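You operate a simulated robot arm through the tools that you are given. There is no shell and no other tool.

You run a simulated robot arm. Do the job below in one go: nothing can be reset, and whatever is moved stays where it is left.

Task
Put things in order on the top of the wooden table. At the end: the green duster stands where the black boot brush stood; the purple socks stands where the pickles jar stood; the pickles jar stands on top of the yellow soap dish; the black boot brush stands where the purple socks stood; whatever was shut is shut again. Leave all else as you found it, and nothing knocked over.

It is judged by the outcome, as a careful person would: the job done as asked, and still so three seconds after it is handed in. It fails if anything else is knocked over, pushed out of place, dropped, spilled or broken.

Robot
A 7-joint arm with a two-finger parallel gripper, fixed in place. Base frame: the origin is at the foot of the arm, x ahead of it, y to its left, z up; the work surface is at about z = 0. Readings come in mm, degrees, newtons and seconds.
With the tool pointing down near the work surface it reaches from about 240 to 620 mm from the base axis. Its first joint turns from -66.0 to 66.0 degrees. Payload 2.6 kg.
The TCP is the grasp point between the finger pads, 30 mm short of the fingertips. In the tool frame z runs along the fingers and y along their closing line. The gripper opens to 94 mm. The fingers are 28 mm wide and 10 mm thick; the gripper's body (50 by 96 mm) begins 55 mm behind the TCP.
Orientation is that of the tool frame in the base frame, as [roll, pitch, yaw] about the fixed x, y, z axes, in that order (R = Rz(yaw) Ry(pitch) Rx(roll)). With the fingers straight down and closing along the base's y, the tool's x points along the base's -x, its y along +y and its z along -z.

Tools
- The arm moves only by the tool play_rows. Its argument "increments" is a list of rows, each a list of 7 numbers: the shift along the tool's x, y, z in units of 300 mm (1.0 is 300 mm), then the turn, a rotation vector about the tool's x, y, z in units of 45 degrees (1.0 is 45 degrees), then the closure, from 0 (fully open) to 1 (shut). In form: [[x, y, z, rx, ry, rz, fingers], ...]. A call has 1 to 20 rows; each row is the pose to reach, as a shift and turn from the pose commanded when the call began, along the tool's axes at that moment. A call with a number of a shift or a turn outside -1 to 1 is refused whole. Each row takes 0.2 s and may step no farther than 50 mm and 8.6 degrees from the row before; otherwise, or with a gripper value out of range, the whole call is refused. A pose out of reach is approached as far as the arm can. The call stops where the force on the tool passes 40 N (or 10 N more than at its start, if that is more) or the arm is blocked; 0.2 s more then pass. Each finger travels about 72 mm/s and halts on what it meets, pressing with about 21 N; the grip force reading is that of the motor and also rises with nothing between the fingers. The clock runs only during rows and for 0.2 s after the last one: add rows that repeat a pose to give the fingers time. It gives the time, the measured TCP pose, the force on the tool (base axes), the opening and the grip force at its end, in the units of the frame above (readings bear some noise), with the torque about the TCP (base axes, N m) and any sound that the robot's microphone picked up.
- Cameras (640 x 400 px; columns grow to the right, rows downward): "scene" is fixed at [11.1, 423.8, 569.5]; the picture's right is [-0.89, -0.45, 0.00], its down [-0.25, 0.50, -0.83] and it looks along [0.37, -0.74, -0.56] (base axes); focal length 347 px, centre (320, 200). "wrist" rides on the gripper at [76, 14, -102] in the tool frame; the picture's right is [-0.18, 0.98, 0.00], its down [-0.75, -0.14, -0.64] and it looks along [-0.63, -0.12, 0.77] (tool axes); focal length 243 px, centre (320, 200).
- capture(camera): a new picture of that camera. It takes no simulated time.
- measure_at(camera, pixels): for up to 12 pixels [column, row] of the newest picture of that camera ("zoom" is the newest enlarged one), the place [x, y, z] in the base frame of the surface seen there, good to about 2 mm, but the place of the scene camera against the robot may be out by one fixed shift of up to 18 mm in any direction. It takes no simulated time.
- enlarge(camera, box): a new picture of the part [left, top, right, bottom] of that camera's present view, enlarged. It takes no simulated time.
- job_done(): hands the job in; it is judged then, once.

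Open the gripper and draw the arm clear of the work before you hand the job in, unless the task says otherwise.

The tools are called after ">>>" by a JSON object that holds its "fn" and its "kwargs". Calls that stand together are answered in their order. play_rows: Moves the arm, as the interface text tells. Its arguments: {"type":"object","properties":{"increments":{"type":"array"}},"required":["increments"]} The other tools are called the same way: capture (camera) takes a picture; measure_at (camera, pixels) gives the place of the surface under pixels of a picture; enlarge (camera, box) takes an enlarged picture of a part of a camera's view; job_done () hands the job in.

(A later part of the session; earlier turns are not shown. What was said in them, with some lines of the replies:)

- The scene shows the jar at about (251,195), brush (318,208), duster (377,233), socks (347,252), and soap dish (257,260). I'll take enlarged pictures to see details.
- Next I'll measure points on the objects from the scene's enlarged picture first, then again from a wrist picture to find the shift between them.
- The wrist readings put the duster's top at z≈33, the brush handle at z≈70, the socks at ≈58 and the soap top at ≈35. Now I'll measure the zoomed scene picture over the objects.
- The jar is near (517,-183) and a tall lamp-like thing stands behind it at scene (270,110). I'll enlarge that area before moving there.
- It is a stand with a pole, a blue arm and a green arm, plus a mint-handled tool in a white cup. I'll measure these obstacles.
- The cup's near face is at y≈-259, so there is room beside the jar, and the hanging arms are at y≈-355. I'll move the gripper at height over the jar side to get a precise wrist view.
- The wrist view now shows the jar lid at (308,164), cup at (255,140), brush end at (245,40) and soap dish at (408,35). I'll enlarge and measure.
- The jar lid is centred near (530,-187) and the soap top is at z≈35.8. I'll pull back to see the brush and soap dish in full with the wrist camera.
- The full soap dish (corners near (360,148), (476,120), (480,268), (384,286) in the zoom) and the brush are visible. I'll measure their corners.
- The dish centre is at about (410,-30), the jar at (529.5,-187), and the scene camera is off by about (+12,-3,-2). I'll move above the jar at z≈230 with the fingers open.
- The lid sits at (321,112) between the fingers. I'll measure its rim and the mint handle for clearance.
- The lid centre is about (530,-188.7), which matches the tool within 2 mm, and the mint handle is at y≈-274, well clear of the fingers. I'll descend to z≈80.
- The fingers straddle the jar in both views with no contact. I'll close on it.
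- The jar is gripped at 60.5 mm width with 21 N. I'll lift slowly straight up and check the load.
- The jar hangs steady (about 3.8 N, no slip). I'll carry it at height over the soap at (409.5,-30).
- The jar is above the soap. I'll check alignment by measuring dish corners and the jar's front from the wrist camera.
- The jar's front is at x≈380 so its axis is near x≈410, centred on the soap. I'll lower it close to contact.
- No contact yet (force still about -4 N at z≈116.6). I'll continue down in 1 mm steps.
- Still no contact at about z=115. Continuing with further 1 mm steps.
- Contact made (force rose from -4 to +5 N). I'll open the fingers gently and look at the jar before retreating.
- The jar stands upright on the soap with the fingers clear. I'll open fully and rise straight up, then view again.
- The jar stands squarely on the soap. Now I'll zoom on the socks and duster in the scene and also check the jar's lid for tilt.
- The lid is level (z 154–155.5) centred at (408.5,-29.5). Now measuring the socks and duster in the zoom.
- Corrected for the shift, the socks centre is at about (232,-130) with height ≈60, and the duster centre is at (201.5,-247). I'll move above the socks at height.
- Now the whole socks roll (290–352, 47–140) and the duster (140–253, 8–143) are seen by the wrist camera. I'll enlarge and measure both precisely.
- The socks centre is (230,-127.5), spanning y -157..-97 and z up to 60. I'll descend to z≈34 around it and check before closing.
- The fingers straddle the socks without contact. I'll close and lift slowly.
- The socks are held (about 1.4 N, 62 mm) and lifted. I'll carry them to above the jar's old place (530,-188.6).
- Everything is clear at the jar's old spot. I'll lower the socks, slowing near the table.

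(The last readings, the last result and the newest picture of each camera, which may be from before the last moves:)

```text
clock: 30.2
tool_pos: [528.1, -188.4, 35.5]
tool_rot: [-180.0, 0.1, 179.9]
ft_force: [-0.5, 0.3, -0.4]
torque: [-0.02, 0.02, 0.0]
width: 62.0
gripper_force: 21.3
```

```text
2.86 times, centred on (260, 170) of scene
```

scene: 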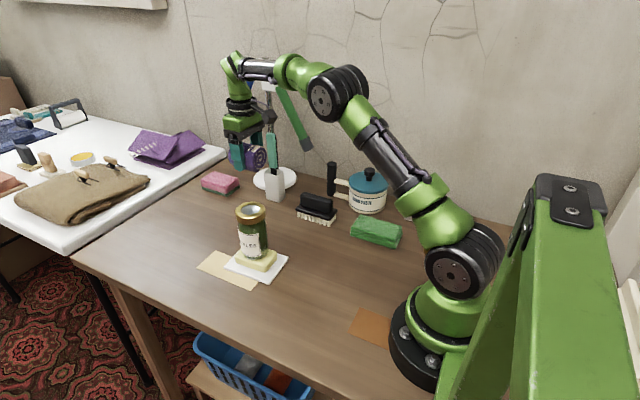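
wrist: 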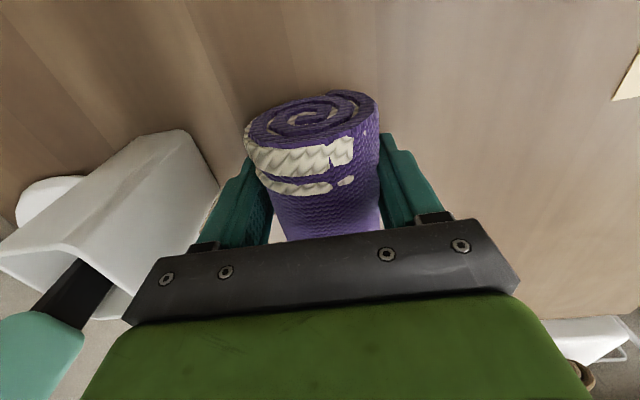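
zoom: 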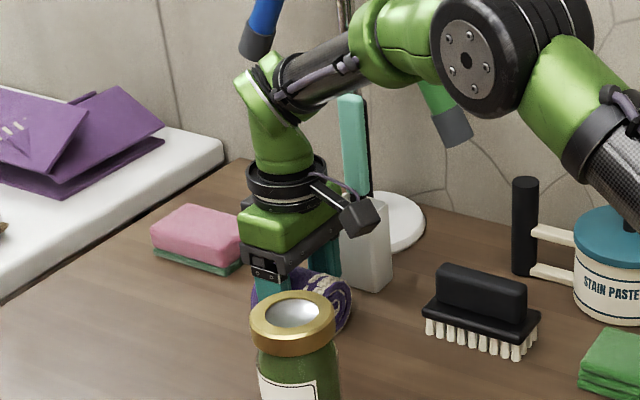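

Commanded z is now ≈35.8 with no contact. I'll go 1 mm lower, to the height it was gripped at, and check.

>>> {"fn": "play_rows", "kwargs": {"increments": [[0, 0, 0.0033, 0, 0, 0, 1], [0, 0, 0.0033, 0, 0, 0, 1]]}}

>>> {"fn": "play_rows", "kwargs": {"increments": [[0, 0, 0.0017, 0, 0, 0, 1], [0, 0, 0.0017, 0, 0, 0, 1]]}}

```text
clock: 30.8
tool_pos: [528.1, -189.0, 37.1]
tool_rot: [180.0, 0.0, -180.0]
ft_force: [0.7, 0.3, -1.1]
torque: [0.0, -0.01, -0.04]
width: 61.9
gripper_force: 21.3
```

```text
clock: 31.4
tool_pos: [528.3, -188.6, 36.2]
tool_rot: [-180.0, -0.1, -180.0]
ft_force: [-0.6, -0.1, 0.4]
torque: [-0.03, -0.01, 0.01]
width: 62.1
gripper_force: 21.0
```

Force is shifting from -1.1 to +0.4, perhaps first contact. One more half-millimetre step to confirm.

>>> {"fn": "play_rows", "kwargs": {"increments": [[0, 0, 0.0017, 0, 0, 0, 1], [0, 0, 0.0017, 0, 0, 0, 1]]}}

```text
clock: 32.0
tool_pos: [527.6, -189.3, 36.8]
tool_rot: [-179.9, 0.0, -180.0]
ft_force: [-0.5, 0.9, 0.8]
torque: [0.04, -0.02, -0.04]
width: 62.0
gripper_force: 21.1
```

Contact is confirmed lightly. I'll open the fingers slowly, keeping clear of the cup.

>>> {"fn": "play_rows", "kwargs": {"increments": [[0, 0, 0, 0, 0, 0, 0.33], [0, 0, 0, 0, 0, 0, 0.29], [0, 0, 0, 0, 0, 0, 0.24], [0, 0, 0, 0, 0, 0, 0.18], [0, 0, 0, 0, 0, 0, 0.1], [0, 0, 0, 0, 0, 0, 0.05], [0, 0, 0, 0, 0, 0, 0.05]]}}

>>> {"fn": "capture", "kwargs": {"camera": "wrist"}}

```text
clock: 33.6
tool_pos: [528.9, -189.1, 33.9]
tool_rot: [180.0, 0.0, 179.9]
ft_force: [0.6, 0.0, 0.1]
torque: [-0.06, 0.0, 0.02]
width: 89.6
gripper_force: 0.0
```

```text
taken
```

wrist: 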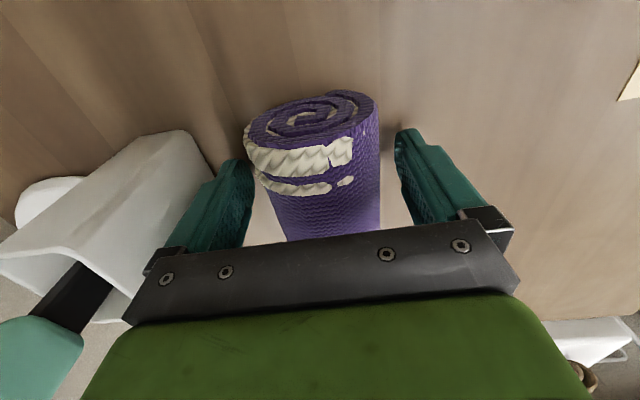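

The socks rest stably and the fingers are open around them. I'll rise straight up to a safe height and view.

>>> {"fn": "play_rows", "kwargs": {"increments": [[0, 0, -0.04, 0, 0, 0, 0.02], [0, 0, -0.12, 0, 0, 0, 0], [0, 0, -0.24, 0, 0, 0, 0], [0, 0, -0.38, 0, 0, 0, 0], [0, 0, -0.52, 0, 0, 0, 0], [0, 0, -0.66, 0, 0, 0, 0], [0, 0, -0.8, 0, 0, 0, 0], [0, 0, -0.8, 0, 0, 0, 0]]}}

>>> {"fn": "capture", "kwargs": {"camera": "wrist"}}

>>> {"fn": "capture", "kwargs": {"camera": "scene"}}

```text
clock: 35.4
tool_pos: [528.4, -191.2, 277.3]
tool_rot: [180.0, -0.1, 180.0]
ft_force: [0.7, 0.4, 0.6]
torque: [0.02, -0.01, -0.01]
width: 93.9
gripper_force: 0.0
```

```text
taken
```

wrist: 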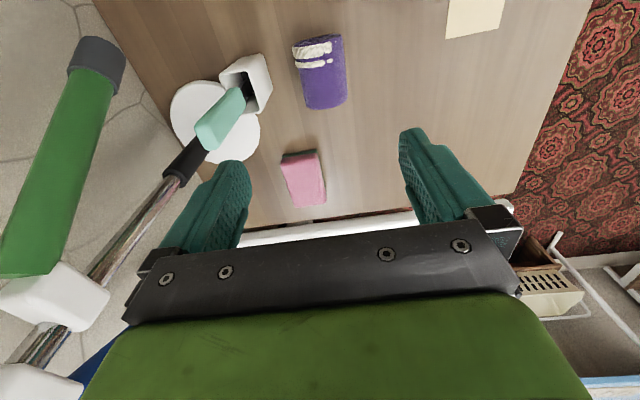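

```text
taken
```

scene: 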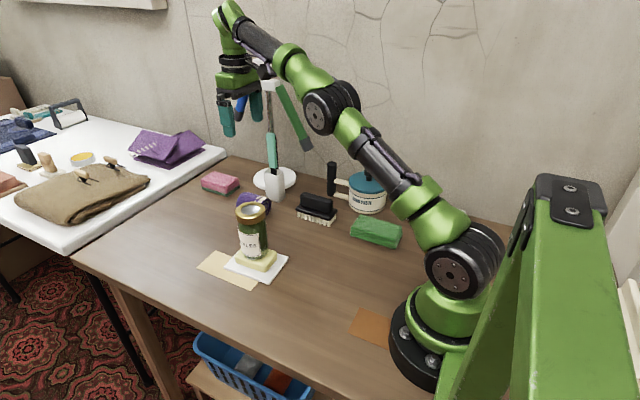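

The socks lie at (320,72) in the wrist view, in the jar's old place. I'll measure to verify.

>>> {"fn": "measure_at", "kwargs": {"camera": "wrist", "pixels": [[296, 55], [342, 50], [320, 45], [310, 100], [344, 92], [325, 105], [320, 72], [302, 78], [345, 75], [318, 60]]}}

```text
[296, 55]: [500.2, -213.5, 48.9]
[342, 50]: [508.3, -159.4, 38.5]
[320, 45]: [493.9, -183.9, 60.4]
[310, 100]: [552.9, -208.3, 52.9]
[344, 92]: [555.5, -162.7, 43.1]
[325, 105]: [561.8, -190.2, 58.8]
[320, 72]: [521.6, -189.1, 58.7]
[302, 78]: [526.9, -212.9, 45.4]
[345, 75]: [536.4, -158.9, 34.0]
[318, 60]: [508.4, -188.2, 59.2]
```

The socks are centred at about (529.5,-187.5), matching the jar's old place. Next I'll move above the brush for a precise look.

>>> {"fn": "play_rows", "kwargs": {"increments": [[0.12, -0.034, 0, 0, 0, 0, 0], [0.24, -0.068, 0, 0, 0, 0, 0], [0.36, -0.102, 0, 0, 0, 0, 0], [0.48, -0.136, 0, 0, 0, 0, 0], [0.6, -0.17, 0, 0, 0, 0, 0], [0.6, -0.17, 0, 0, 0, 0, 0]]}}

>>> {"fn": "capture", "kwargs": {"camera": "wrist"}}

>>> {"fn": "enlarge", "kwargs": {"camera": "wrist", "box": [220, 20, 380, 140]}}

```text
clock: 36.8
tool_pos: [345.1, -242.9, 272.1]
tool_rot: [-180.0, 0.0, -180.0]
ft_force: [-0.3, 0.2, 0.1]
torque: [0.01, -0.04, -0.01]
width: 93.8
gripper_force: 0.1
```

```text
taken
```

wrist: 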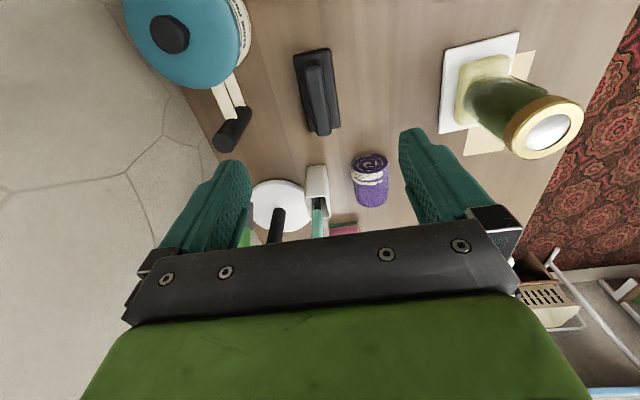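

```text
3.33 times, centred on (300, 80) of wrist
```

zoom: 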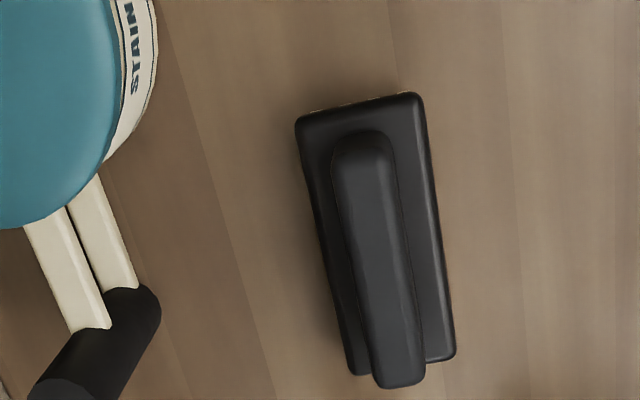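

The brush body's corners in the zoom are about (298,120), (418,97), (452,356), (352,372). I'll measure body and handle.

>>> {"fn": "measure_at", "kwargs": {"camera": "zoom", "pixels": [[302, 122], [415, 100], [450, 354], [355, 368], [340, 150], [385, 150], [375, 383], [420, 375], [365, 180], [390, 340], [318, 230], [425, 200]]}}

>>> {"fn": "measure_at", "kwargs": {"camera": "zoom", "pixels": [[80, 330], [130, 310], [150, 60], [110, 150], [85, 195], [60, 380], [90, 180], [40, 100]]}}

```text
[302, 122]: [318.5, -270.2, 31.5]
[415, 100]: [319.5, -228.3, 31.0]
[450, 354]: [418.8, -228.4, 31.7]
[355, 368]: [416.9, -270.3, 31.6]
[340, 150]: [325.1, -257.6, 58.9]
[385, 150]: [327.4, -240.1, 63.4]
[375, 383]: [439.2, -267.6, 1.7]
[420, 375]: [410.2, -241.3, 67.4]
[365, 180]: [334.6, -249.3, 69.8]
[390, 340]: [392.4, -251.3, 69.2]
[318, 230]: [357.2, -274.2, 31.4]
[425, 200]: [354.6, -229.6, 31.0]
```

```text
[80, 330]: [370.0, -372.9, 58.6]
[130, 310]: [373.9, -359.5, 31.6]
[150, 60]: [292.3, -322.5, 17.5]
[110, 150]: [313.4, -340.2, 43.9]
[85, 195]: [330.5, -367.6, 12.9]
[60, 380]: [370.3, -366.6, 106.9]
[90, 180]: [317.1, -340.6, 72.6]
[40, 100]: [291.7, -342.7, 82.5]
```

The brush body centre is (368.7,-249.5), with the handle 18 mm wide and z 31–70. I'll hold a moment to re-read the pose, as the measured x seems 5 mm off the command.

>>> {"fn": "play_rows", "kwargs": {"increments": [[0, 0, 0, 0, 0, 0, 0], [0, 0, 0, 0, 0, 0, 0]]}}

>>> {"fn": "play_rows", "kwargs": {"increments": [[0, 0, 0, 0, 0, 0, 0]]}}

```text
clock: 37.4
tool_pos: [346.0, -243.5, 272.8]
tool_rot: [179.9, -0.1, 180.0]
ft_force: [0.1, 0.3, 0.0]
torque: [0.01, 0.01, -0.01]
width: 93.9
gripper_force: 0.0
```

```text
clock: 37.8
tool_pos: [345.7, -242.8, 272.9]
tool_rot: [-180.0, 0.1, 180.0]
ft_force: [0.8, -0.5, 0.5]
torque: [0.0, -0.02, 0.0]
width: 94.0
gripper_force: 0.1
```

The true pose is about (345.7,-243,272.6), so I'll correct using readings. I'll move over the handle centre (368.5,-249.5) and down to z≈120, then re-check.

>>> {"fn": "play_rows", "kwargs": {"increments": [[-0.04, -0.011, 0.05, 0, 0, 0, 0], [-0.076, -0.021, 0.15, 0, 0, 0, 0], [-0.076, -0.021, 0.28, 0, 0, 0, 0], [-0.076, -0.021, 0.4, 0, 0, 0, 0], [-0.076, -0.021, 0.5, 0, 0, 0, 0], [-0.076, -0.021, 0.5, 0, 0, 0, 0], [-0.076, -0.021, 0.5, 0, 0, 0, 0]]}}

>>> {"fn": "play_rows", "kwargs": {"increments": [[0, 0, 0, 0, 0, 0, 0]]}}

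>>> {"fn": "capture", "kwargs": {"camera": "wrist"}}

```text
clock: 39.4
tool_pos: [373.1, -245.6, 124.5]
tool_rot: [-180.0, 0.0, -179.9]
ft_force: [0.6, -0.4, -0.3]
torque: [0.01, -0.01, 0.0]
width: 93.9
gripper_force: 0.1
```

```text
clock: 39.8
tool_pos: [373.2, -244.6, 125.5]
tool_rot: [180.0, 0.0, 180.0]
ft_force: [-0.5, 0.4, -0.3]
torque: [0.0, 0.02, -0.02]
width: 93.8
gripper_force: 0.0
```

```text
taken
```

wrist: 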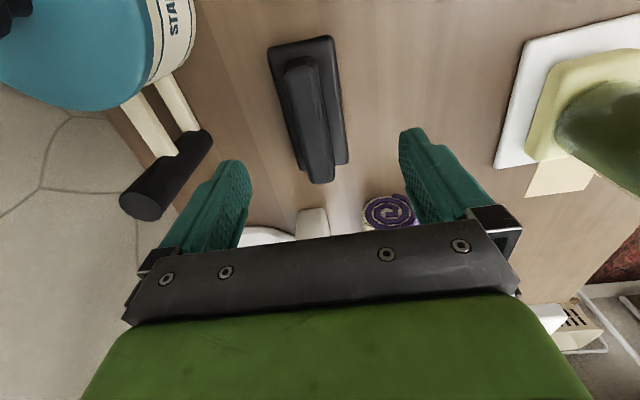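

Now the pose reads (373,-245,125), so I need to shift by (-4.5,-4.4) and descend to z≈66 around the handle.

>>> {"fn": "play_rows", "kwargs": {"increments": [[0.015, -0.0147, 0, 0, 0, 0, 0], [0.015, -0.0147, 0.08, 0, 0, 0, 0], [0.015, -0.0147, 0.14, 0, 0, 0, 0], [0.015, -0.0147, 0.18, 0, 0, 0, 0], [0.015, -0.0147, 0.196, 0, 0, 0, 0], [0.015, -0.0147, 0.196, 0, 0, 0, 0]]}}

>>> {"fn": "capture", "kwargs": {"camera": "wrist"}}

>>> {"fn": "enlarge", "kwargs": {"camera": "scene", "box": [250, 130, 410, 250]}}

```text
clock: 41.2
tool_pos: [368.3, -251.3, 65.4]
tool_rot: [180.0, 0.0, 180.0]
ft_force: [-0.3, -0.5, -0.5]
torque: [-0.02, 0.02, -0.01]
width: 93.9
gripper_force: 0.0
```

```text
taken
```

wrist: 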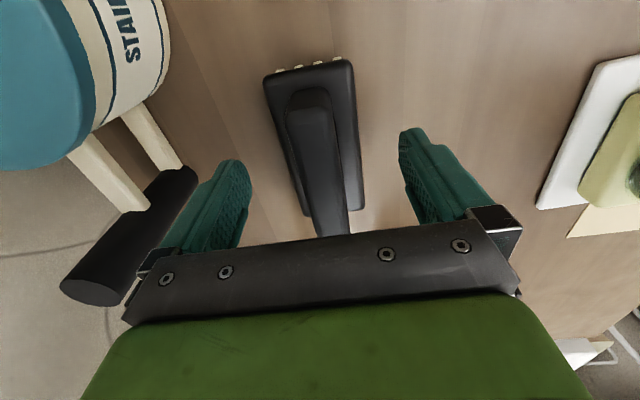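

```text
3.33 times, centred on (330, 190) of scene
```

zoom: 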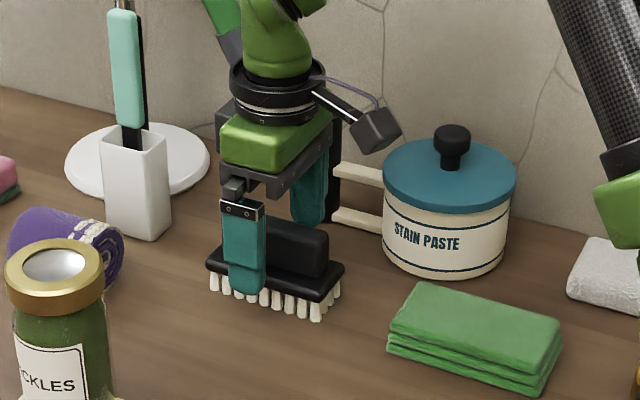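

The fingers straddle the brush handle and clear the pot's black handle. I'll close on the handle.

>>> {"fn": "play_rows", "kwargs": {"increments": [[0, 0, 0, 0, 0, 0, 0.2], [0, 0, 0, 0, 0, 0, 0.4], [0, 0, 0, 0, 0, 0, 0.6], [0, 0, 0, 0, 0, 0, 0.75], [0, 0, 0, 0, 0, 0, 0.9], [0, 0, 0, 0, 0, 0, 1], [0, 0, 0, 0, 0, 0, 1], [0, 0, 0, 0, 0, 0, 1]]}}

>>> {"fn": "capture", "kwargs": {"camera": "wrist"}}

```text
clock: 43.0
tool_pos: [368.1, -252.4, 64.1]
tool_rot: [179.9, 0.0, -180.0]
ft_force: [0.3, 0.9, 1.4]
torque: [-0.02, 0.0, -0.03]
width: 26.0
gripper_force: 21.0
```

```text
taken
```

wrist: 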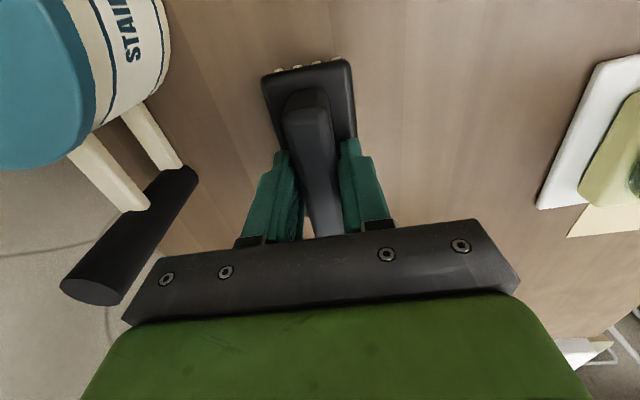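

Gripped at 26 mm with 21 N. I'll lift slowly and inspect.

>>> {"fn": "play_rows", "kwargs": {"increments": [[0, 0, -0.02, 0, 0, 0, 1], [0, 0, -0.06, 0, 0, 0, 1], [0, 0, -0.12, 0, 0, 0, 1], [0, 0, -0.2, 0, 0, 0, 1], [0, 0, -0.28, 0, 0, 0, 1], [0, 0, -0.35, 0, 0, 0, 1], [0, 0, -0.4, 0, 0, 0, 1], [0, 0, -0.4, 0, 0, 0, 1]]}}

>>> {"fn": "capture", "kwargs": {"camera": "wrist"}}

>>> {"fn": "enlarge", "kwargs": {"camera": "scene", "box": [230, 80, 430, 250]}}

```text
clock: 44.8
tool_pos: [365.5, -251.1, 185.1]
tool_rot: [179.9, 0.0, -180.0]
ft_force: [-0.3, 0.0, -0.9]
torque: [-0.01, 0.01, -0.02]
width: 25.8
gripper_force: 20.8
```

```text
taken
```

wrist: 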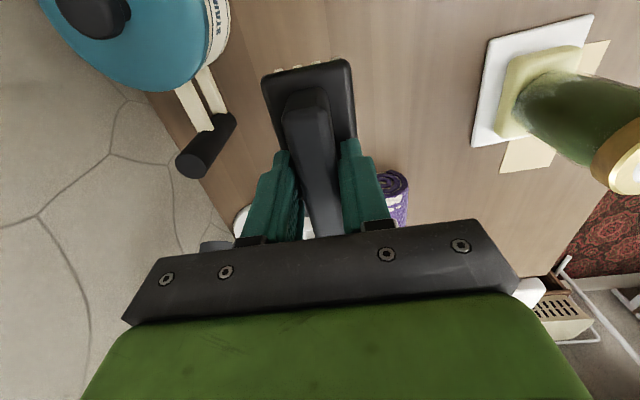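

```text
2.35 times, centred on (330, 165) of scene
```

zoom: 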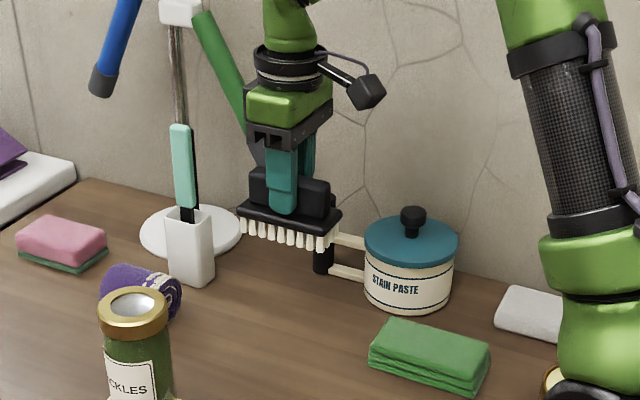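

The brush hangs level. I'll carry it to above the socks' old place (230,-127.5).

>>> {"fn": "play_rows", "kwargs": {"increments": [[0.03, 0.027, 0, 0, 0, 0, 1], [0.1, 0.089, 0, 0, 0, 0, 1], [0.19, 0.169, 0, 0, 0, 0, 1], [0.28, 0.248, 0, 0, 0, 0, 1], [0.37, 0.328, 0, 0, 0, 0, 1], [0.43, 0.382, 0, 0, 0, 0, 1], [0.462, 0.41, 0, 0, 0, 0, 1], [0.462, 0.41, 0, 0, 0, 0, 1], [0.462, 0.41, 0.1, 0, 0, 0, 1], [0.462, 0.41, 0.2, 0, 0, 0, 1], [0.462, 0.41, 0.3, 0, 0, 0, 1], [0.462, 0.41, 0.35, 0, 0, 0, 1], [0.462, 0.41, 0.35, 0, 0, 0, 1]]}}

>>> {"fn": "play_rows", "kwargs": {"increments": [[0, 0, 0, 0, 0, 0, 1]]}}

>>> {"fn": "capture", "kwargs": {"camera": "wrist"}}

>>> {"fn": "capture", "kwargs": {"camera": "scene"}}

```text
clock: 47.6
tool_pos: [227.6, -128.8, 78.5]
tool_rot: [180.0, 0.0, 180.0]
ft_force: [0.5, -0.7, -0.7]
torque: [-0.01, -0.02, 0.01]
width: 26.0
gripper_force: 21.2
```

```text
clock: 48.0
tool_pos: [228.4, -127.8, 79.4]
tool_rot: [180.0, 0.0, -180.0]
ft_force: [0.7, 0.3, -1.4]
torque: [0.04, -0.02, -0.03]
width: 26.0
gripper_force: 21.1
```

```text
taken
```

wrist: 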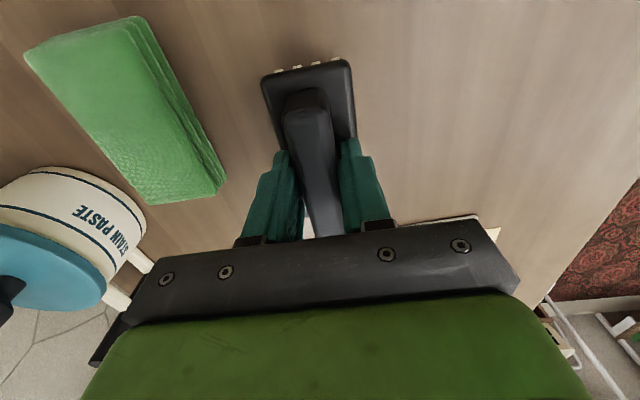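

```text
taken
```

scene: 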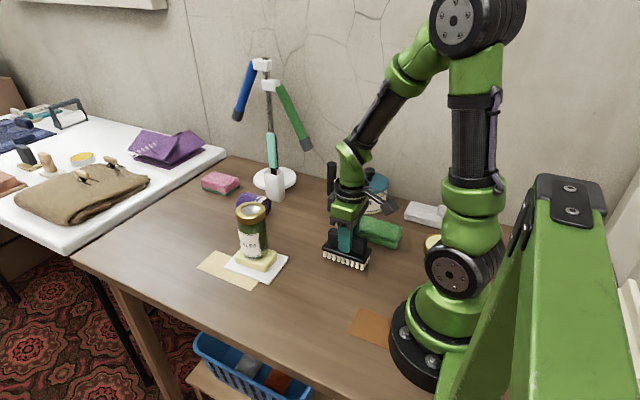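

The brush is about 14 mm above the table in the right spot. I'll lower it with small steps and watch the force.

>>> {"fn": "play_rows", "kwargs": {"increments": [[-0.005, 0.002, 0.02, 0, 0, 0, 1], [-0.005, 0.002, 0.035, 0, 0, 0, 1], [-0.005, 0.002, 0.044, 0, 0, 0, 1], [-0.005, 0.002, 0.044, 0, 0, 0, 1]]}}

>>> {"fn": "play_rows", "kwargs": {"increments": [[0, 0, 0.0033, 0, 0, 0, 1], [0, 0, 0.0033, 0, 0, 0, 1]]}}

>>> {"fn": "play_rows", "kwargs": {"increments": [[0, 0, 0.0025, 0, 0, 0, 1], [0, 0, 0.0025, 0, 0, 0, 1]]}}

```text
clock: 49.0
tool_pos: [229.5, -126.2, 68.4]
tool_rot: [-180.0, 0.0, -180.0]
ft_force: [0.4, 0.3, -1.3]
torque: [-0.03, -0.02, 0.02]
width: 26.2
gripper_force: 21.4
```

```text
clock: 49.6
tool_pos: [229.8, -127.3, 66.7]
tool_rot: [-179.9, -0.1, 180.0]
ft_force: [0.7, -0.3, -0.6]
torque: [0.03, -0.01, -0.03]
width: 26.2
gripper_force: 20.7
```

```text
clock: 50.2
tool_pos: [228.7, -126.6, 66.6]
tool_rot: [180.0, 0.0, -180.0]
ft_force: [0.2, -0.5, -1.1]
torque: [-0.02, -0.02, 0.01]
width: 26.2
gripper_force: 21.0
```

No contact yet at commanded z≈65. I'll continue in small steps.

>>> {"fn": "play_rows", "kwargs": {"increments": [[0, 0, 0.0025, 0, 0, 0, 1], [0, 0, 0.0025, 0, 0, 0, 1]]}}

>>> {"fn": "play_rows", "kwargs": {"increments": [[0, 0, 0.0025, 0, 0, 0, 1], [0, 0, 0.0025, 0, 0, 0, 1]]}}

>>> {"fn": "enlarge", "kwargs": {"camera": "scene", "box": [300, 200, 400, 290]}}

```text
clock: 50.8
tool_pos: [229.0, -127.9, 65.4]
tool_rot: [-179.9, 0.1, 180.0]
ft_force: [0.3, -0.3, -1.7]
torque: [-0.02, -0.01, 0.0]
width: 26.2
gripper_force: 20.7
```

```text
clock: 51.4
tool_pos: [229.8, -127.0, 66.3]
tool_rot: [180.0, 0.1, 179.9]
ft_force: [-6.7, 6.5, 26.4]
torque: [0.05, 0.1, 0.03]
width: 26.1
gripper_force: 21.5
```

```text
4.44 times, centred on (350, 245) of scene
```

zoom: 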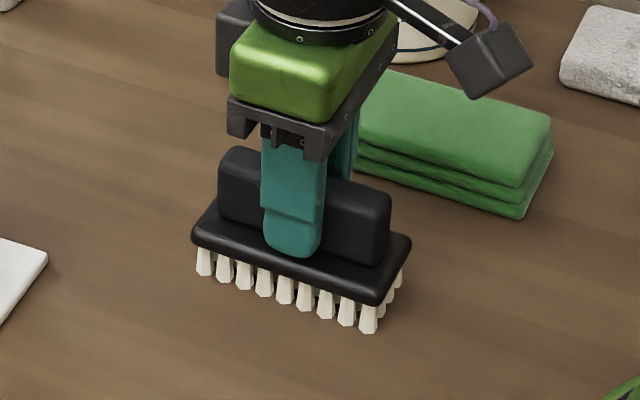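

Contact: the force jumped to 26 N. I'll back off 0.5 mm to relieve it, then open slowly.

>>> {"fn": "play_rows", "kwargs": {"increments": [[0, 0, -0.0017, 0, 0, 0, 1], [0, 0, -0.0017, 0, 0, 0, 1]]}}

>>> {"fn": "play_rows", "kwargs": {"increments": [[0, 0, 0, 0, 0, 0, 0.72], [0, 0, 0, 0, 0, 0, 0.68], [0, 0, 0, 0, 0, 0, 0.6], [0, 0, 0, 0, 0, 0, 0.45], [0, 0, 0, 0, 0, 0, 0.25], [0, 0, 0, 0, 0, 0, 0.1], [0, 0, 0, 0, 0, 0, 0.1]]}}

>>> {"fn": "capture", "kwargs": {"camera": "wrist"}}

```text
clock: 52.0
tool_pos: [230.4, -127.5, 64.6]
tool_rot: [179.9, 0.0, 179.9]
ft_force: [-3.9, 7.4, 18.5]
torque: [0.01, -0.06, -0.03]
width: 25.8
gripper_force: 20.9
```

```text
clock: 53.6
tool_pos: [228.8, -128.1, 64.9]
tool_rot: [179.9, -0.1, 180.0]
ft_force: [-0.4, 0.1, 0.0]
torque: [-0.04, -0.01, 0.0]
width: 84.6
gripper_force: 0.0
```

```text
taken
```

wrist: 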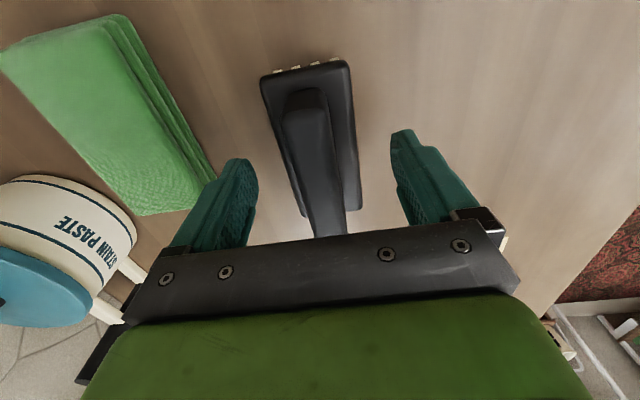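

The brush stands free between the open fingers. I'll rise and check where it stands.

>>> {"fn": "play_rows", "kwargs": {"increments": [[0, 0, -0.04, 0, 0, 0, 0.05], [0, 0, -0.12, 0, 0, 0, 0], [0, 0, -0.24, 0, 0, 0, 0], [0, 0, -0.36, 0, 0, 0, 0], [0, 0, -0.45, 0, 0, 0, 0], [0, 0, -0.45, 0, 0, 0, 0]]}}

>>> {"fn": "enlarge", "kwargs": {"camera": "wrist", "box": [120, 0, 376, 160]}}

>>> {"fn": "capture", "kwargs": {"camera": "scene"}}

```text
clock: 55.0
tool_pos: [231.8, -130.1, 198.7]
tool_rot: [179.9, 0.0, 179.9]
ft_force: [-0.1, 0.0, -0.2]
torque: [0.0, 0.05, -0.04]
width: 94.0
gripper_force: 0.1
```

```text
2.50 times, centred on (248, 80) of wrist
```

zoom: 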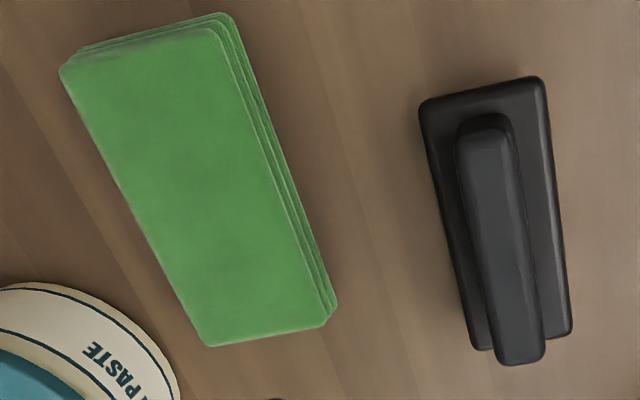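

```text
taken
```

scene: 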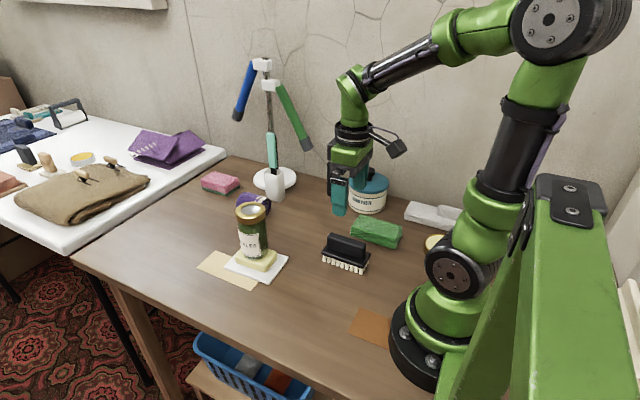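

The brush corners in the zoom are about (420,103), (540,80), (572,335), (473,348). I'll measure them, and the duster again.

>>> {"fn": "measure_at", "kwargs": {"camera": "zoom", "pixels": [[425, 106], [537, 84], [567, 331], [474, 344], [485, 150], [515, 340]]}}

>>> {"fn": "measure_at", "kwargs": {"camera": "zoom", "pixels": [[66, 70], [205, 32], [230, 18], [208, 342], [325, 325], [335, 302], [185, 190], [130, 210], [265, 170], [295, 205], [150, 55], [260, 330]]}}

```text
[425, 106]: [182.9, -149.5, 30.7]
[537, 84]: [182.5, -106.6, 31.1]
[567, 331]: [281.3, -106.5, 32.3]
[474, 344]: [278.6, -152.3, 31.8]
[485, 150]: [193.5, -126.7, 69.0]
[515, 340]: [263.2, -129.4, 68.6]
```

```text
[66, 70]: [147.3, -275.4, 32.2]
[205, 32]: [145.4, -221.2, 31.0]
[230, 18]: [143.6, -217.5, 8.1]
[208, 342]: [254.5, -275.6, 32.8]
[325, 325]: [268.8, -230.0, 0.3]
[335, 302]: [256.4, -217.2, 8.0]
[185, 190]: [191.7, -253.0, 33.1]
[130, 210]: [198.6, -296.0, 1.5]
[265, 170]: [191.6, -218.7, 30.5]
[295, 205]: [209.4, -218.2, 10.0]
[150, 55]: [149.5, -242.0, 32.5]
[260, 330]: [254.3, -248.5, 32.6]
```

The brush stands at (231.3,-128.2), right where the socks were. Next is the duster at (201,-246.8), 33 mm tall; I'll move above it and down to z≈120.

>>> {"fn": "play_rows", "kwargs": {"increments": [[0.03, -0.1, 0, 0, 0, 0, 0], [0.055, -0.22, 0, 0, 0, 0, 0], [0.08, -0.33, 0, 0, 0, 0, 0], [0.1, -0.4, 0, 0, 0, 0, 0], [0.1, -0.4, 0.1, 0, 0, 0, 0], [0.1, -0.4, 0.2, 0, 0, 0, 0], [0.1, -0.4, 0.27, 0, 0, 0, 0], [0.1, -0.4, 0.27, 0, 0, 0, 0]]}}

>>> {"fn": "play_rows", "kwargs": {"increments": [[0, 0, 0, 0, 0, 0, 0]]}}

>>> {"fn": "capture", "kwargs": {"camera": "wrist"}}

>>> {"fn": "capture", "kwargs": {"camera": "scene"}}

```text
clock: 56.8
tool_pos: [201.3, -248.9, 118.5]
tool_rot: [-180.0, 0.0, 179.9]
ft_force: [-0.2, -0.1, 0.5]
torque: [0.0, 0.02, -0.01]
width: 94.1
gripper_force: 0.1
```

```text
clock: 57.2
tool_pos: [199.8, -249.8, 118.6]
tool_rot: [-179.9, -0.1, -179.9]
ft_force: [-0.5, 0.4, -0.2]
torque: [0.0, 0.05, 0.02]
width: 93.9
gripper_force: 0.1
```

```text
taken
```

wrist: 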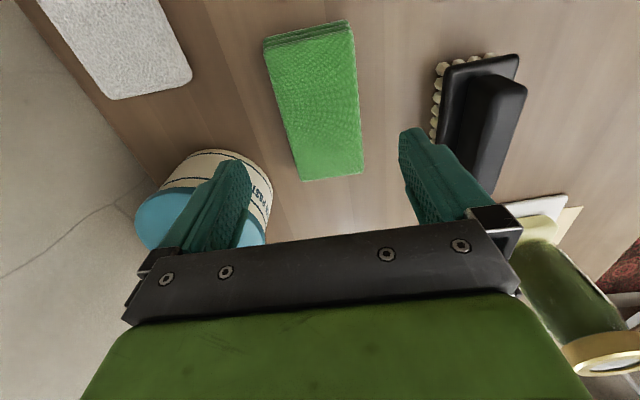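

```text
taken
```

scene: 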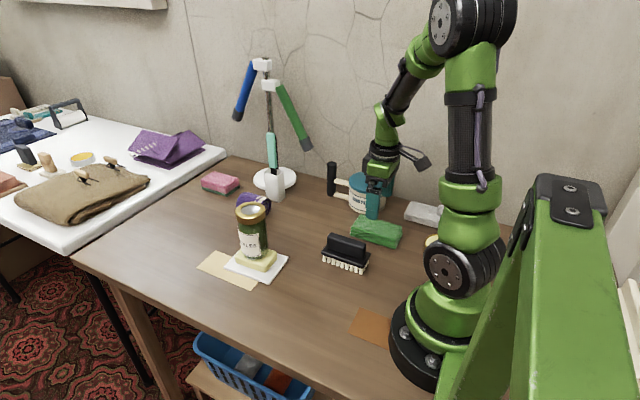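

The duster is centred below at (318,100). I'll check clearances to the pot and the white towel before descending.

>>> {"fn": "measure_at", "kwargs": {"camera": "wrist", "pixels": [[205, 155], [180, 165], [245, 160], [265, 190], [155, 185], [140, 215], [190, 80], [120, 97], [268, 45], [352, 40], [300, 178], [362, 170]]}}

```text
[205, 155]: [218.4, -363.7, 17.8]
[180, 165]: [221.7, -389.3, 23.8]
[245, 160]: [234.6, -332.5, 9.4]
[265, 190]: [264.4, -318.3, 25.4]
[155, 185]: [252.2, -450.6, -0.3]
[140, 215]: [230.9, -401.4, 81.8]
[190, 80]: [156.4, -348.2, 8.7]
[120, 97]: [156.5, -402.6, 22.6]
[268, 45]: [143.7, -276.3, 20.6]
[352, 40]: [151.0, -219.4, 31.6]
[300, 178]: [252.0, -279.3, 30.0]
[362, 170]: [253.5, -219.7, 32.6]
```

Clearances are over 30 mm. I'll descend around the duster to z≈33.5.

>>> {"fn": "play_rows", "kwargs": {"increments": [[0, 0.007, 0.08, 0, 0, 0, 0], [0, 0.007, 0.16, 0, 0, 0, 0], [0, 0.007, 0.23, 0, 0, 0, 0], [0, 0.007, 0.265, 0, 0, 0, 0], [0, 0.007, 0.282, 0, 0, 0, 0], [0, 0.007, 0.282, 0, 0, 0, 0]]}}

>>> {"fn": "capture", "kwargs": {"camera": "wrist"}}

>>> {"fn": "enlarge", "kwargs": {"camera": "scene", "box": [310, 140, 450, 270]}}

```text
clock: 58.6
tool_pos: [200.3, -246.4, 31.8]
tool_rot: [180.0, 0.0, 179.9]
ft_force: [0.5, 0.7, -0.4]
torque: [-0.01, 0.0, 0.05]
width: 94.0
gripper_force: 0.1
```

```text
taken
```

wrist: 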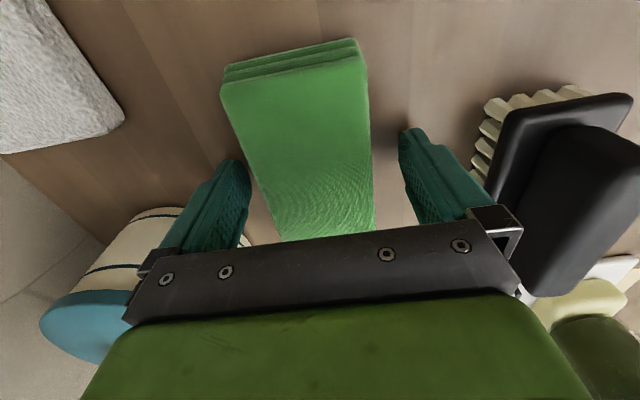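

```text
3.08 times, centred on (380, 205) of scene
```

zoom: 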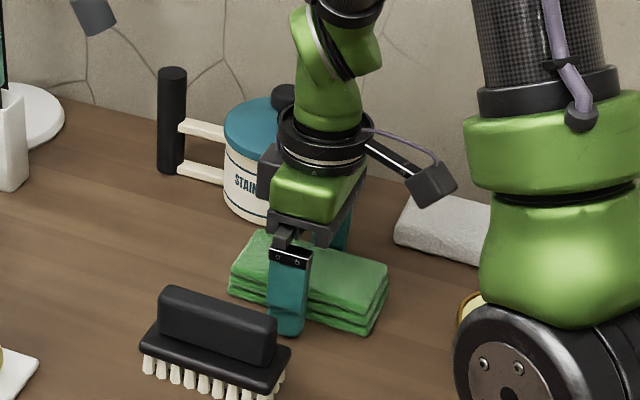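

The fingers straddle the duster without touching. I'll close on it and check the width.

>>> {"fn": "play_rows", "kwargs": {"increments": [[0, 0, 0, 0, 0, 0, 0.15], [0, 0, 0, 0, 0, 0, 0.3], [0, 0, 0, 0, 0, 0, 0.4], [0, 0, 0, 0, 0, 0, 0.6], [0, 0, 0, 0, 0, 0, 0.8], [0, 0, 0, 0, 0, 0, 1], [0, 0, 0, 0, 0, 0, 1]]}}

>>> {"fn": "play_rows", "kwargs": {"increments": [[0, 0, -0.02, 0, 0, 0, 1], [0, 0, -0.06, 0, 0, 0, 1], [0, 0, -0.12, 0, 0, 0, 1], [0, 0, -0.2, 0, 0, 0, 1], [0, 0, -0.2, 0, 0, 0, 1]]}}

>>> {"fn": "capture", "kwargs": {"camera": "wrist"}}

>>> {"fn": "enlarge", "kwargs": {"camera": "scene", "box": [310, 140, 450, 270]}}

```text
clock: 60.2
tool_pos: [200.4, -245.8, 33.8]
tool_rot: [-180.0, 0.0, -180.0]
ft_force: [-1.2, -0.4, 0.4]
torque: [0.01, -0.02, 0.03]
width: 69.6
gripper_force: 20.9
```

```text
clock: 61.4
tool_pos: [200.1, -245.7, 95.6]
tool_rot: [-179.9, 0.0, 180.0]
ft_force: [-0.2, 0.7, -1.0]
torque: [0.01, 0.02, 0.01]
width: 70.0
gripper_force: 21.1
```

```text
taken
```

wrist: 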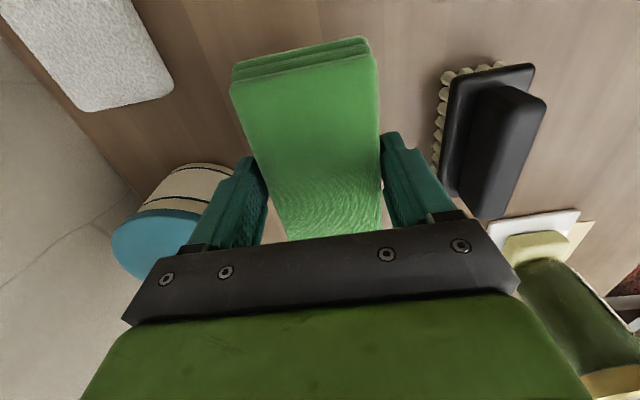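

```text
3.08 times, centred on (380, 205) of scene
```

zoom: 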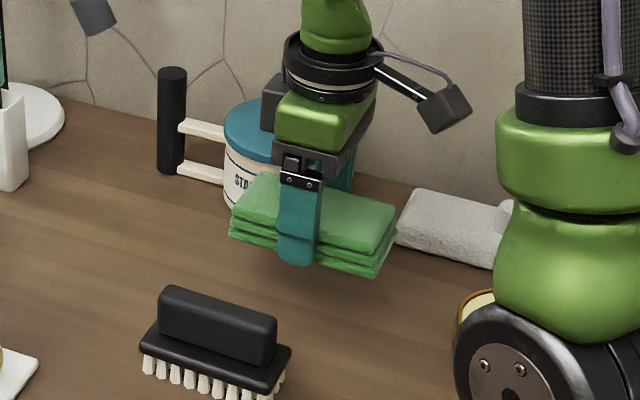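

The duster is held (70 mm, level). I'll lift higher, then carry it to above the brush's old place (368.5,-249.5), well above the pot.

>>> {"fn": "play_rows", "kwargs": {"increments": [[0, 0, -0.1, 0, 0, 0, 1], [0, 0, -0.2, 0, 0, 0, 1], [0, 0, -0.3, 0, 0, 0, 1], [-0.04, 0, -0.3, 0, 0, 0, 1], [-0.13, 0, -0.3, 0, 0, 0, 1], [-0.24, -0.005, -0.3, 0, 0, 0, 1], [-0.35, -0.01, -0.3, 0, 0, 0, 1], [-0.45, -0.014, -0.3, 0, 0, 0, 1], [-0.53, -0.016, -0.3, 0, 0, 0, 1], [-0.557, -0.016, -0.3, 0, 0, 0, 1], [-0.557, -0.016, -0.3, 0, 0, 0, 1]]}}

>>> {"fn": "play_rows", "kwargs": {"increments": [[0, 0, 0.1, 0, 0, 0, 1], [0, 0, 0.2, 0, 0, 0, 1], [0, 0, 0.3, 0, 0, 0, 1], [0, 0, 0.4, 0, 0, 0, 1], [0, 0, 0.4, 0, 0, 0, 1]]}}

>>> {"fn": "capture", "kwargs": {"camera": "wrist"}}

>>> {"fn": "capture", "kwargs": {"camera": "scene"}}

```text
clock: 63.8
tool_pos: [366.9, -250.8, 183.8]
tool_rot: [-180.0, 0.1, -179.9]
ft_force: [0.1, 0.3, -1.3]
torque: [0.03, 0.0, 0.01]
width: 69.8
gripper_force: 21.2
```

```text
clock: 65.0
tool_pos: [365.7, -249.1, 63.1]
tool_rot: [-179.9, 0.0, 180.0]
ft_force: [0.3, 0.2, -0.7]
torque: [-0.03, -0.01, -0.01]
width: 69.9
gripper_force: 20.8
```

```text
taken
```

wrist: 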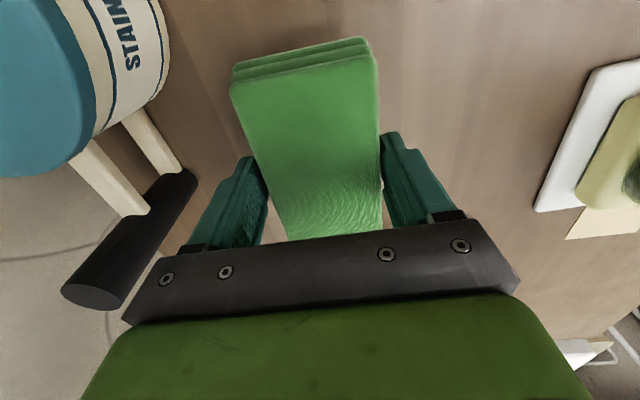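

```text
taken
```

scene: 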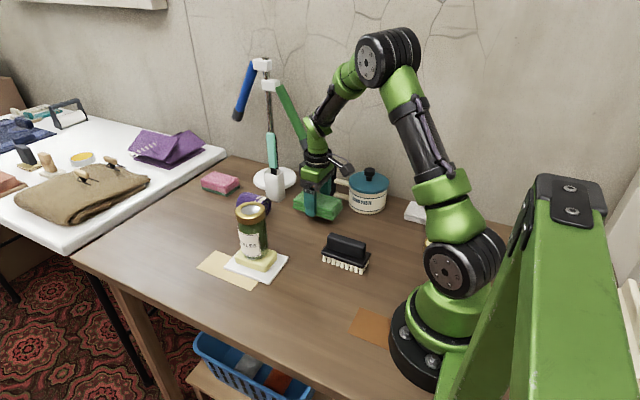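

The duster is hovering about 30 mm above its goal. I'll measure its near edge in the wrist view to place it precisely.

>>> {"fn": "measure_at", "kwargs": {"camera": "wrist", "pixels": [[235, 90], [374, 62], [300, 75], [235, 72], [368, 45], [250, 150], [378, 130], [310, 140], [285, 230], [380, 228]]}}

```text
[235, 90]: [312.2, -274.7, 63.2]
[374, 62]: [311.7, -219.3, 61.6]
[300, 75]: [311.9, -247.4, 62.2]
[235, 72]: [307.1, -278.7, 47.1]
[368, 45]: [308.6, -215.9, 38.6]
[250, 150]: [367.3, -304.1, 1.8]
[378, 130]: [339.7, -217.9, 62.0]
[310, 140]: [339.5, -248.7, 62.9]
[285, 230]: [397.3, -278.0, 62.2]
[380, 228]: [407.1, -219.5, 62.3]
```

The duster's centre is at about (365.7,-247.3), so I'll shift by (+3,-1.5) and lower it close to the table.

>>> {"fn": "play_rows", "kwargs": {"increments": [[-0.01, -0.005, 0.03, 0, 0, 0, 1], [-0.01, -0.005, 0.06, 0, 0, 0, 1], [-0.01, -0.005, 0.08, 0, 0, 0, 1], [-0.01, -0.005, 0.092, 0, 0, 0, 1], [-0.01, -0.005, 0.092, 0, 0, 0, 1]]}}

>>> {"fn": "play_rows", "kwargs": {"increments": [[0, 0, 0.004, 0, 0, 0, 1], [0, 0, 0.004, 0, 0, 0, 1]]}}

>>> {"fn": "play_rows", "kwargs": {"increments": [[0, 0, 0.0025, 0, 0, 0, 1], [0, 0, 0.0025, 0, 0, 0, 1]]}}

```text
clock: 66.2
tool_pos: [368.4, -251.8, 34.9]
tool_rot: [180.0, -0.1, -179.9]
ft_force: [0.2, -0.4, -1.2]
torque: [-0.05, -0.01, -0.01]
width: 69.5
gripper_force: 20.6
```

```text
clock: 66.8
tool_pos: [369.0, -251.5, 34.5]
tool_rot: [180.0, 0.0, 180.0]
ft_force: [-0.1, 0.7, -0.7]
torque: [0.01, -0.02, 0.0]
width: 69.9
gripper_force: 21.3
```

```text
clock: 67.4
tool_pos: [369.1, -253.2, 34.4]
tool_rot: [-179.9, 0.0, 180.0]
ft_force: [1.1, 0.0, -0.3]
torque: [0.03, 0.01, -0.05]
width: 69.7
gripper_force: 20.9
```

Near the table now with no clear contact. I'll check the position by measuring the duster before setting it down.

>>> {"fn": "capture", "kwargs": {"camera": "wrist"}}

>>> {"fn": "measure_at", "kwargs": {"camera": "wrist", "pixels": [[236, 92], [373, 63], [300, 76], [236, 74], [367, 46], [377, 130], [310, 140], [285, 228], [379, 226], [345, 68]]}}

```text
taken
```

wrist: 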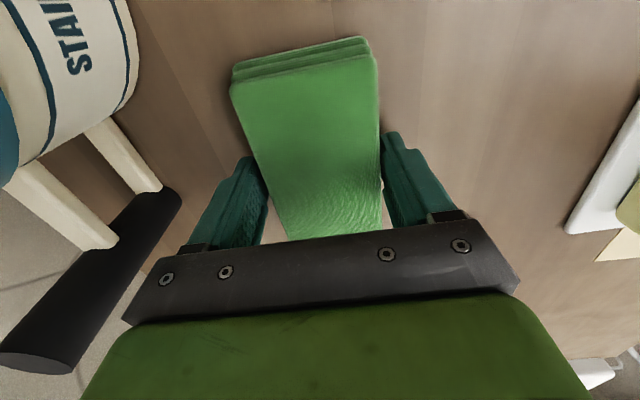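

```text
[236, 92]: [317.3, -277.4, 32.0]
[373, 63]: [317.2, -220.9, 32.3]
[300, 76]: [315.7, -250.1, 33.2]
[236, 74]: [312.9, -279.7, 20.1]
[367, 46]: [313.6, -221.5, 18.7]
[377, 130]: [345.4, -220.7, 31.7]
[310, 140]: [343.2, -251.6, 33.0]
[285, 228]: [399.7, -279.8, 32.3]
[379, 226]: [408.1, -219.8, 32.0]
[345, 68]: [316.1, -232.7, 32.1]
```

The duster is centred at about (369,-250), right on target. I'll finish lowering to contact.

>>> {"fn": "play_rows", "kwargs": {"increments": [[0, 0, 0.0025, 0, 0, 0, 1], [0, 0, 0.0025, 0, 0, 0, 1]]}}

>>> {"fn": "play_rows", "kwargs": {"increments": [[0, 0, 0.0025, 0, 0, 0, 1], [0, 0, 0.0025, 0, 0, 0, 1]]}}

```text
clock: 68.0
tool_pos: [370.2, -253.6, 34.0]
tool_rot: [180.0, 0.0, 180.0]
ft_force: [0.9, 0.5, -0.9]
torque: [0.01, -0.02, 0.03]
width: 70.1
gripper_force: 21.0
```

```text
clock: 68.6
tool_pos: [370.3, -252.3, 33.9]
tool_rot: [179.9, 0.0, 179.9]
ft_force: [-6.8, 5.2, 13.8]
torque: [0.06, 0.12, 0.01]
width: 69.7
gripper_force: 20.8
```

Contact reached (13.8 N). I'll open the fingers slowly and check.

>>> {"fn": "play_rows", "kwargs": {"increments": [[0, 0, 0, 0, 0, 0, 0.25], [0, 0, 0, 0, 0, 0, 0.2], [0, 0, 0, 0, 0, 0, 0.15], [0, 0, 0, 0, 0, 0, 0.1], [0, 0, 0, 0, 0, 0, 0.05], [0, 0, 0, 0, 0, 0, 0], [0, 0, 0, 0, 0, 0, 0]]}}

>>> {"fn": "play_rows", "kwargs": {"increments": [[0, 0, -0.03, 0, 0, 0, 0], [0, 0, -0.1, 0, 0, 0, 0], [0, 0, -0.22, 0, 0, 0, 0], [0, 0, -0.36, 0, 0, 0, 0], [0, 0, -0.5, 0, 0, 0, 0], [0, 0, -0.64, 0, 0, 0, 0], [0, 0, -0.8, 0, 0, 0, 0], [0, 0, -0.8, 0, 0, 0, 0]]}}

>>> {"fn": "capture", "kwargs": {"camera": "wrist"}}

>>> {"fn": "capture", "kwargs": {"camera": "scene"}}

```text
clock: 70.2
tool_pos: [369.1, -252.7, 33.7]
tool_rot: [-180.0, 0.1, -180.0]
ft_force: [0.3, -0.3, 0.4]
torque: [-0.01, 0.0, -0.01]
width: 94.2
gripper_force: 0.0
```

```text
clock: 72.0
tool_pos: [370.4, -251.0, 272.0]
tool_rot: [-179.9, 0.0, -179.9]
ft_force: [-0.2, 0.6, 0.8]
torque: [0.02, 0.02, 0.02]
width: 94.0
gripper_force: 0.2
```

```text
taken
```

wrist: 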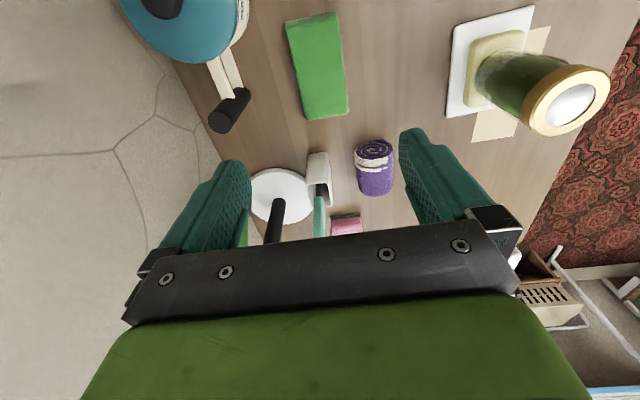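

```text
taken
```

scene: 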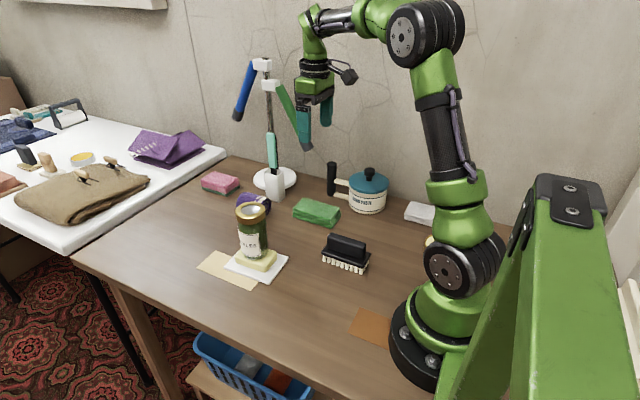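

All items are in place by eye. I'll measure the final positions of the duster, jar and dish to be sure.

>>> {"fn": "measure_at", "kwargs": {"camera": "wrist", "pixels": [[288, 25], [338, 15], [305, 117], [347, 108], [318, 65], [530, 100], [605, 90], [570, 68], [567, 130], [456, 28], [532, 8], [450, 115]]}}

>>> {"fn": "enlarge", "kwargs": {"camera": "scene", "box": [180, 140, 460, 315]}}

```text
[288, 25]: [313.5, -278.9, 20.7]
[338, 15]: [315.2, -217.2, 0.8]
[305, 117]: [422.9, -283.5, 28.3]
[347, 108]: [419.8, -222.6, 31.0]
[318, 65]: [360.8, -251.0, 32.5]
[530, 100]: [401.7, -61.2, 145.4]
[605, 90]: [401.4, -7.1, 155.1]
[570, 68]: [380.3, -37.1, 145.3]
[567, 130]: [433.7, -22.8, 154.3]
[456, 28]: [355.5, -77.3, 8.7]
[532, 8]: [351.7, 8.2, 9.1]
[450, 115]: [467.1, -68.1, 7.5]
```

```text
2.29 times, centred on (320, 228) of scene
```

zoom: 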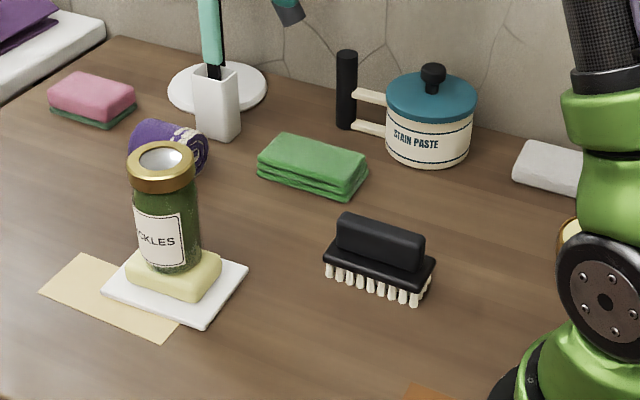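

Duster centre ≈(368.7,-250.5), the jar is level on the dish, and the dish, cup, pot and sponge are unmoved. I'll draw the arm back to its starting pose, gripper open.

>>> {"fn": "play_rows", "kwargs": {"increments": [[0, 0, -0.08, 0, 0, 0, 0], [0.08, -0.015, -0.14, 0, 0, 0, 0], [0.2, -0.03, -0.14, 0, 0, 0, 0], [0.32, -0.05, -0.14, 0, 0, 0, 0], [0.4, -0.065, -0.14, 0, 0, 0, 0], [0.4, -0.065, -0.14, 0, 0, 0, 0], [0.4, -0.065, -0.14, 0, 0, 0, 0]]}}

>>> {"fn": "capture", "kwargs": {"camera": "scene"}}

```text
clock: 73.6
tool_pos: [249.9, -271.2, 316.3]
tool_rot: [179.9, 0.0, -180.0]
ft_force: [0.1, -0.1, 0.1]
torque: [0.0, 0.01, -0.03]
width: 94.3
gripper_force: 0.1
```

```text
taken
```

scene: 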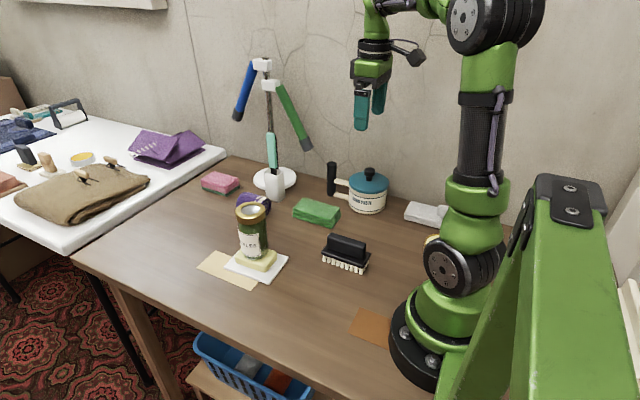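

The final view shows the jar on the soap dish (252,235), socks at (253,203), duster at (317,212) and brush at (346,253), with the arm clear and gripper open. Handing the job in.

>>> {"fn": "job_done", "kwargs": {}}

```text
The job is handed in.
```

The table is in the order you asked for, and I've handed the job in. I don't have the judge's result. In the last pictures everything was standing and nothing else appeared to have moved.

| Item | Where it is now | Target (mm) | Measured (mm) |
|---|---|---|---|
| Pickles jar | On top of the soap on the soap dish, level | (410, -30) | (408.5, -29.5) |
| Purple socks | Where the jar stood | (530, -188.5) | (529.5, -187.5) |
| Black boot brush | Where the socks stood | (230, -127.5) | (231, -128) |
| Green duster | Where the brush stood | (369, -249.5) | (369, -250.5) |

- **Soap dish:** the only one on the table is a white dish with a yellow bar of soap on it. I took that as the "yellow soap dish", so the jar rests on the soap itself.
- **Shut items:** I opened nothing. The jar and the stain paste pot still have their lids on.
- **Arm:** it is back at its starting pose with the gripper open.
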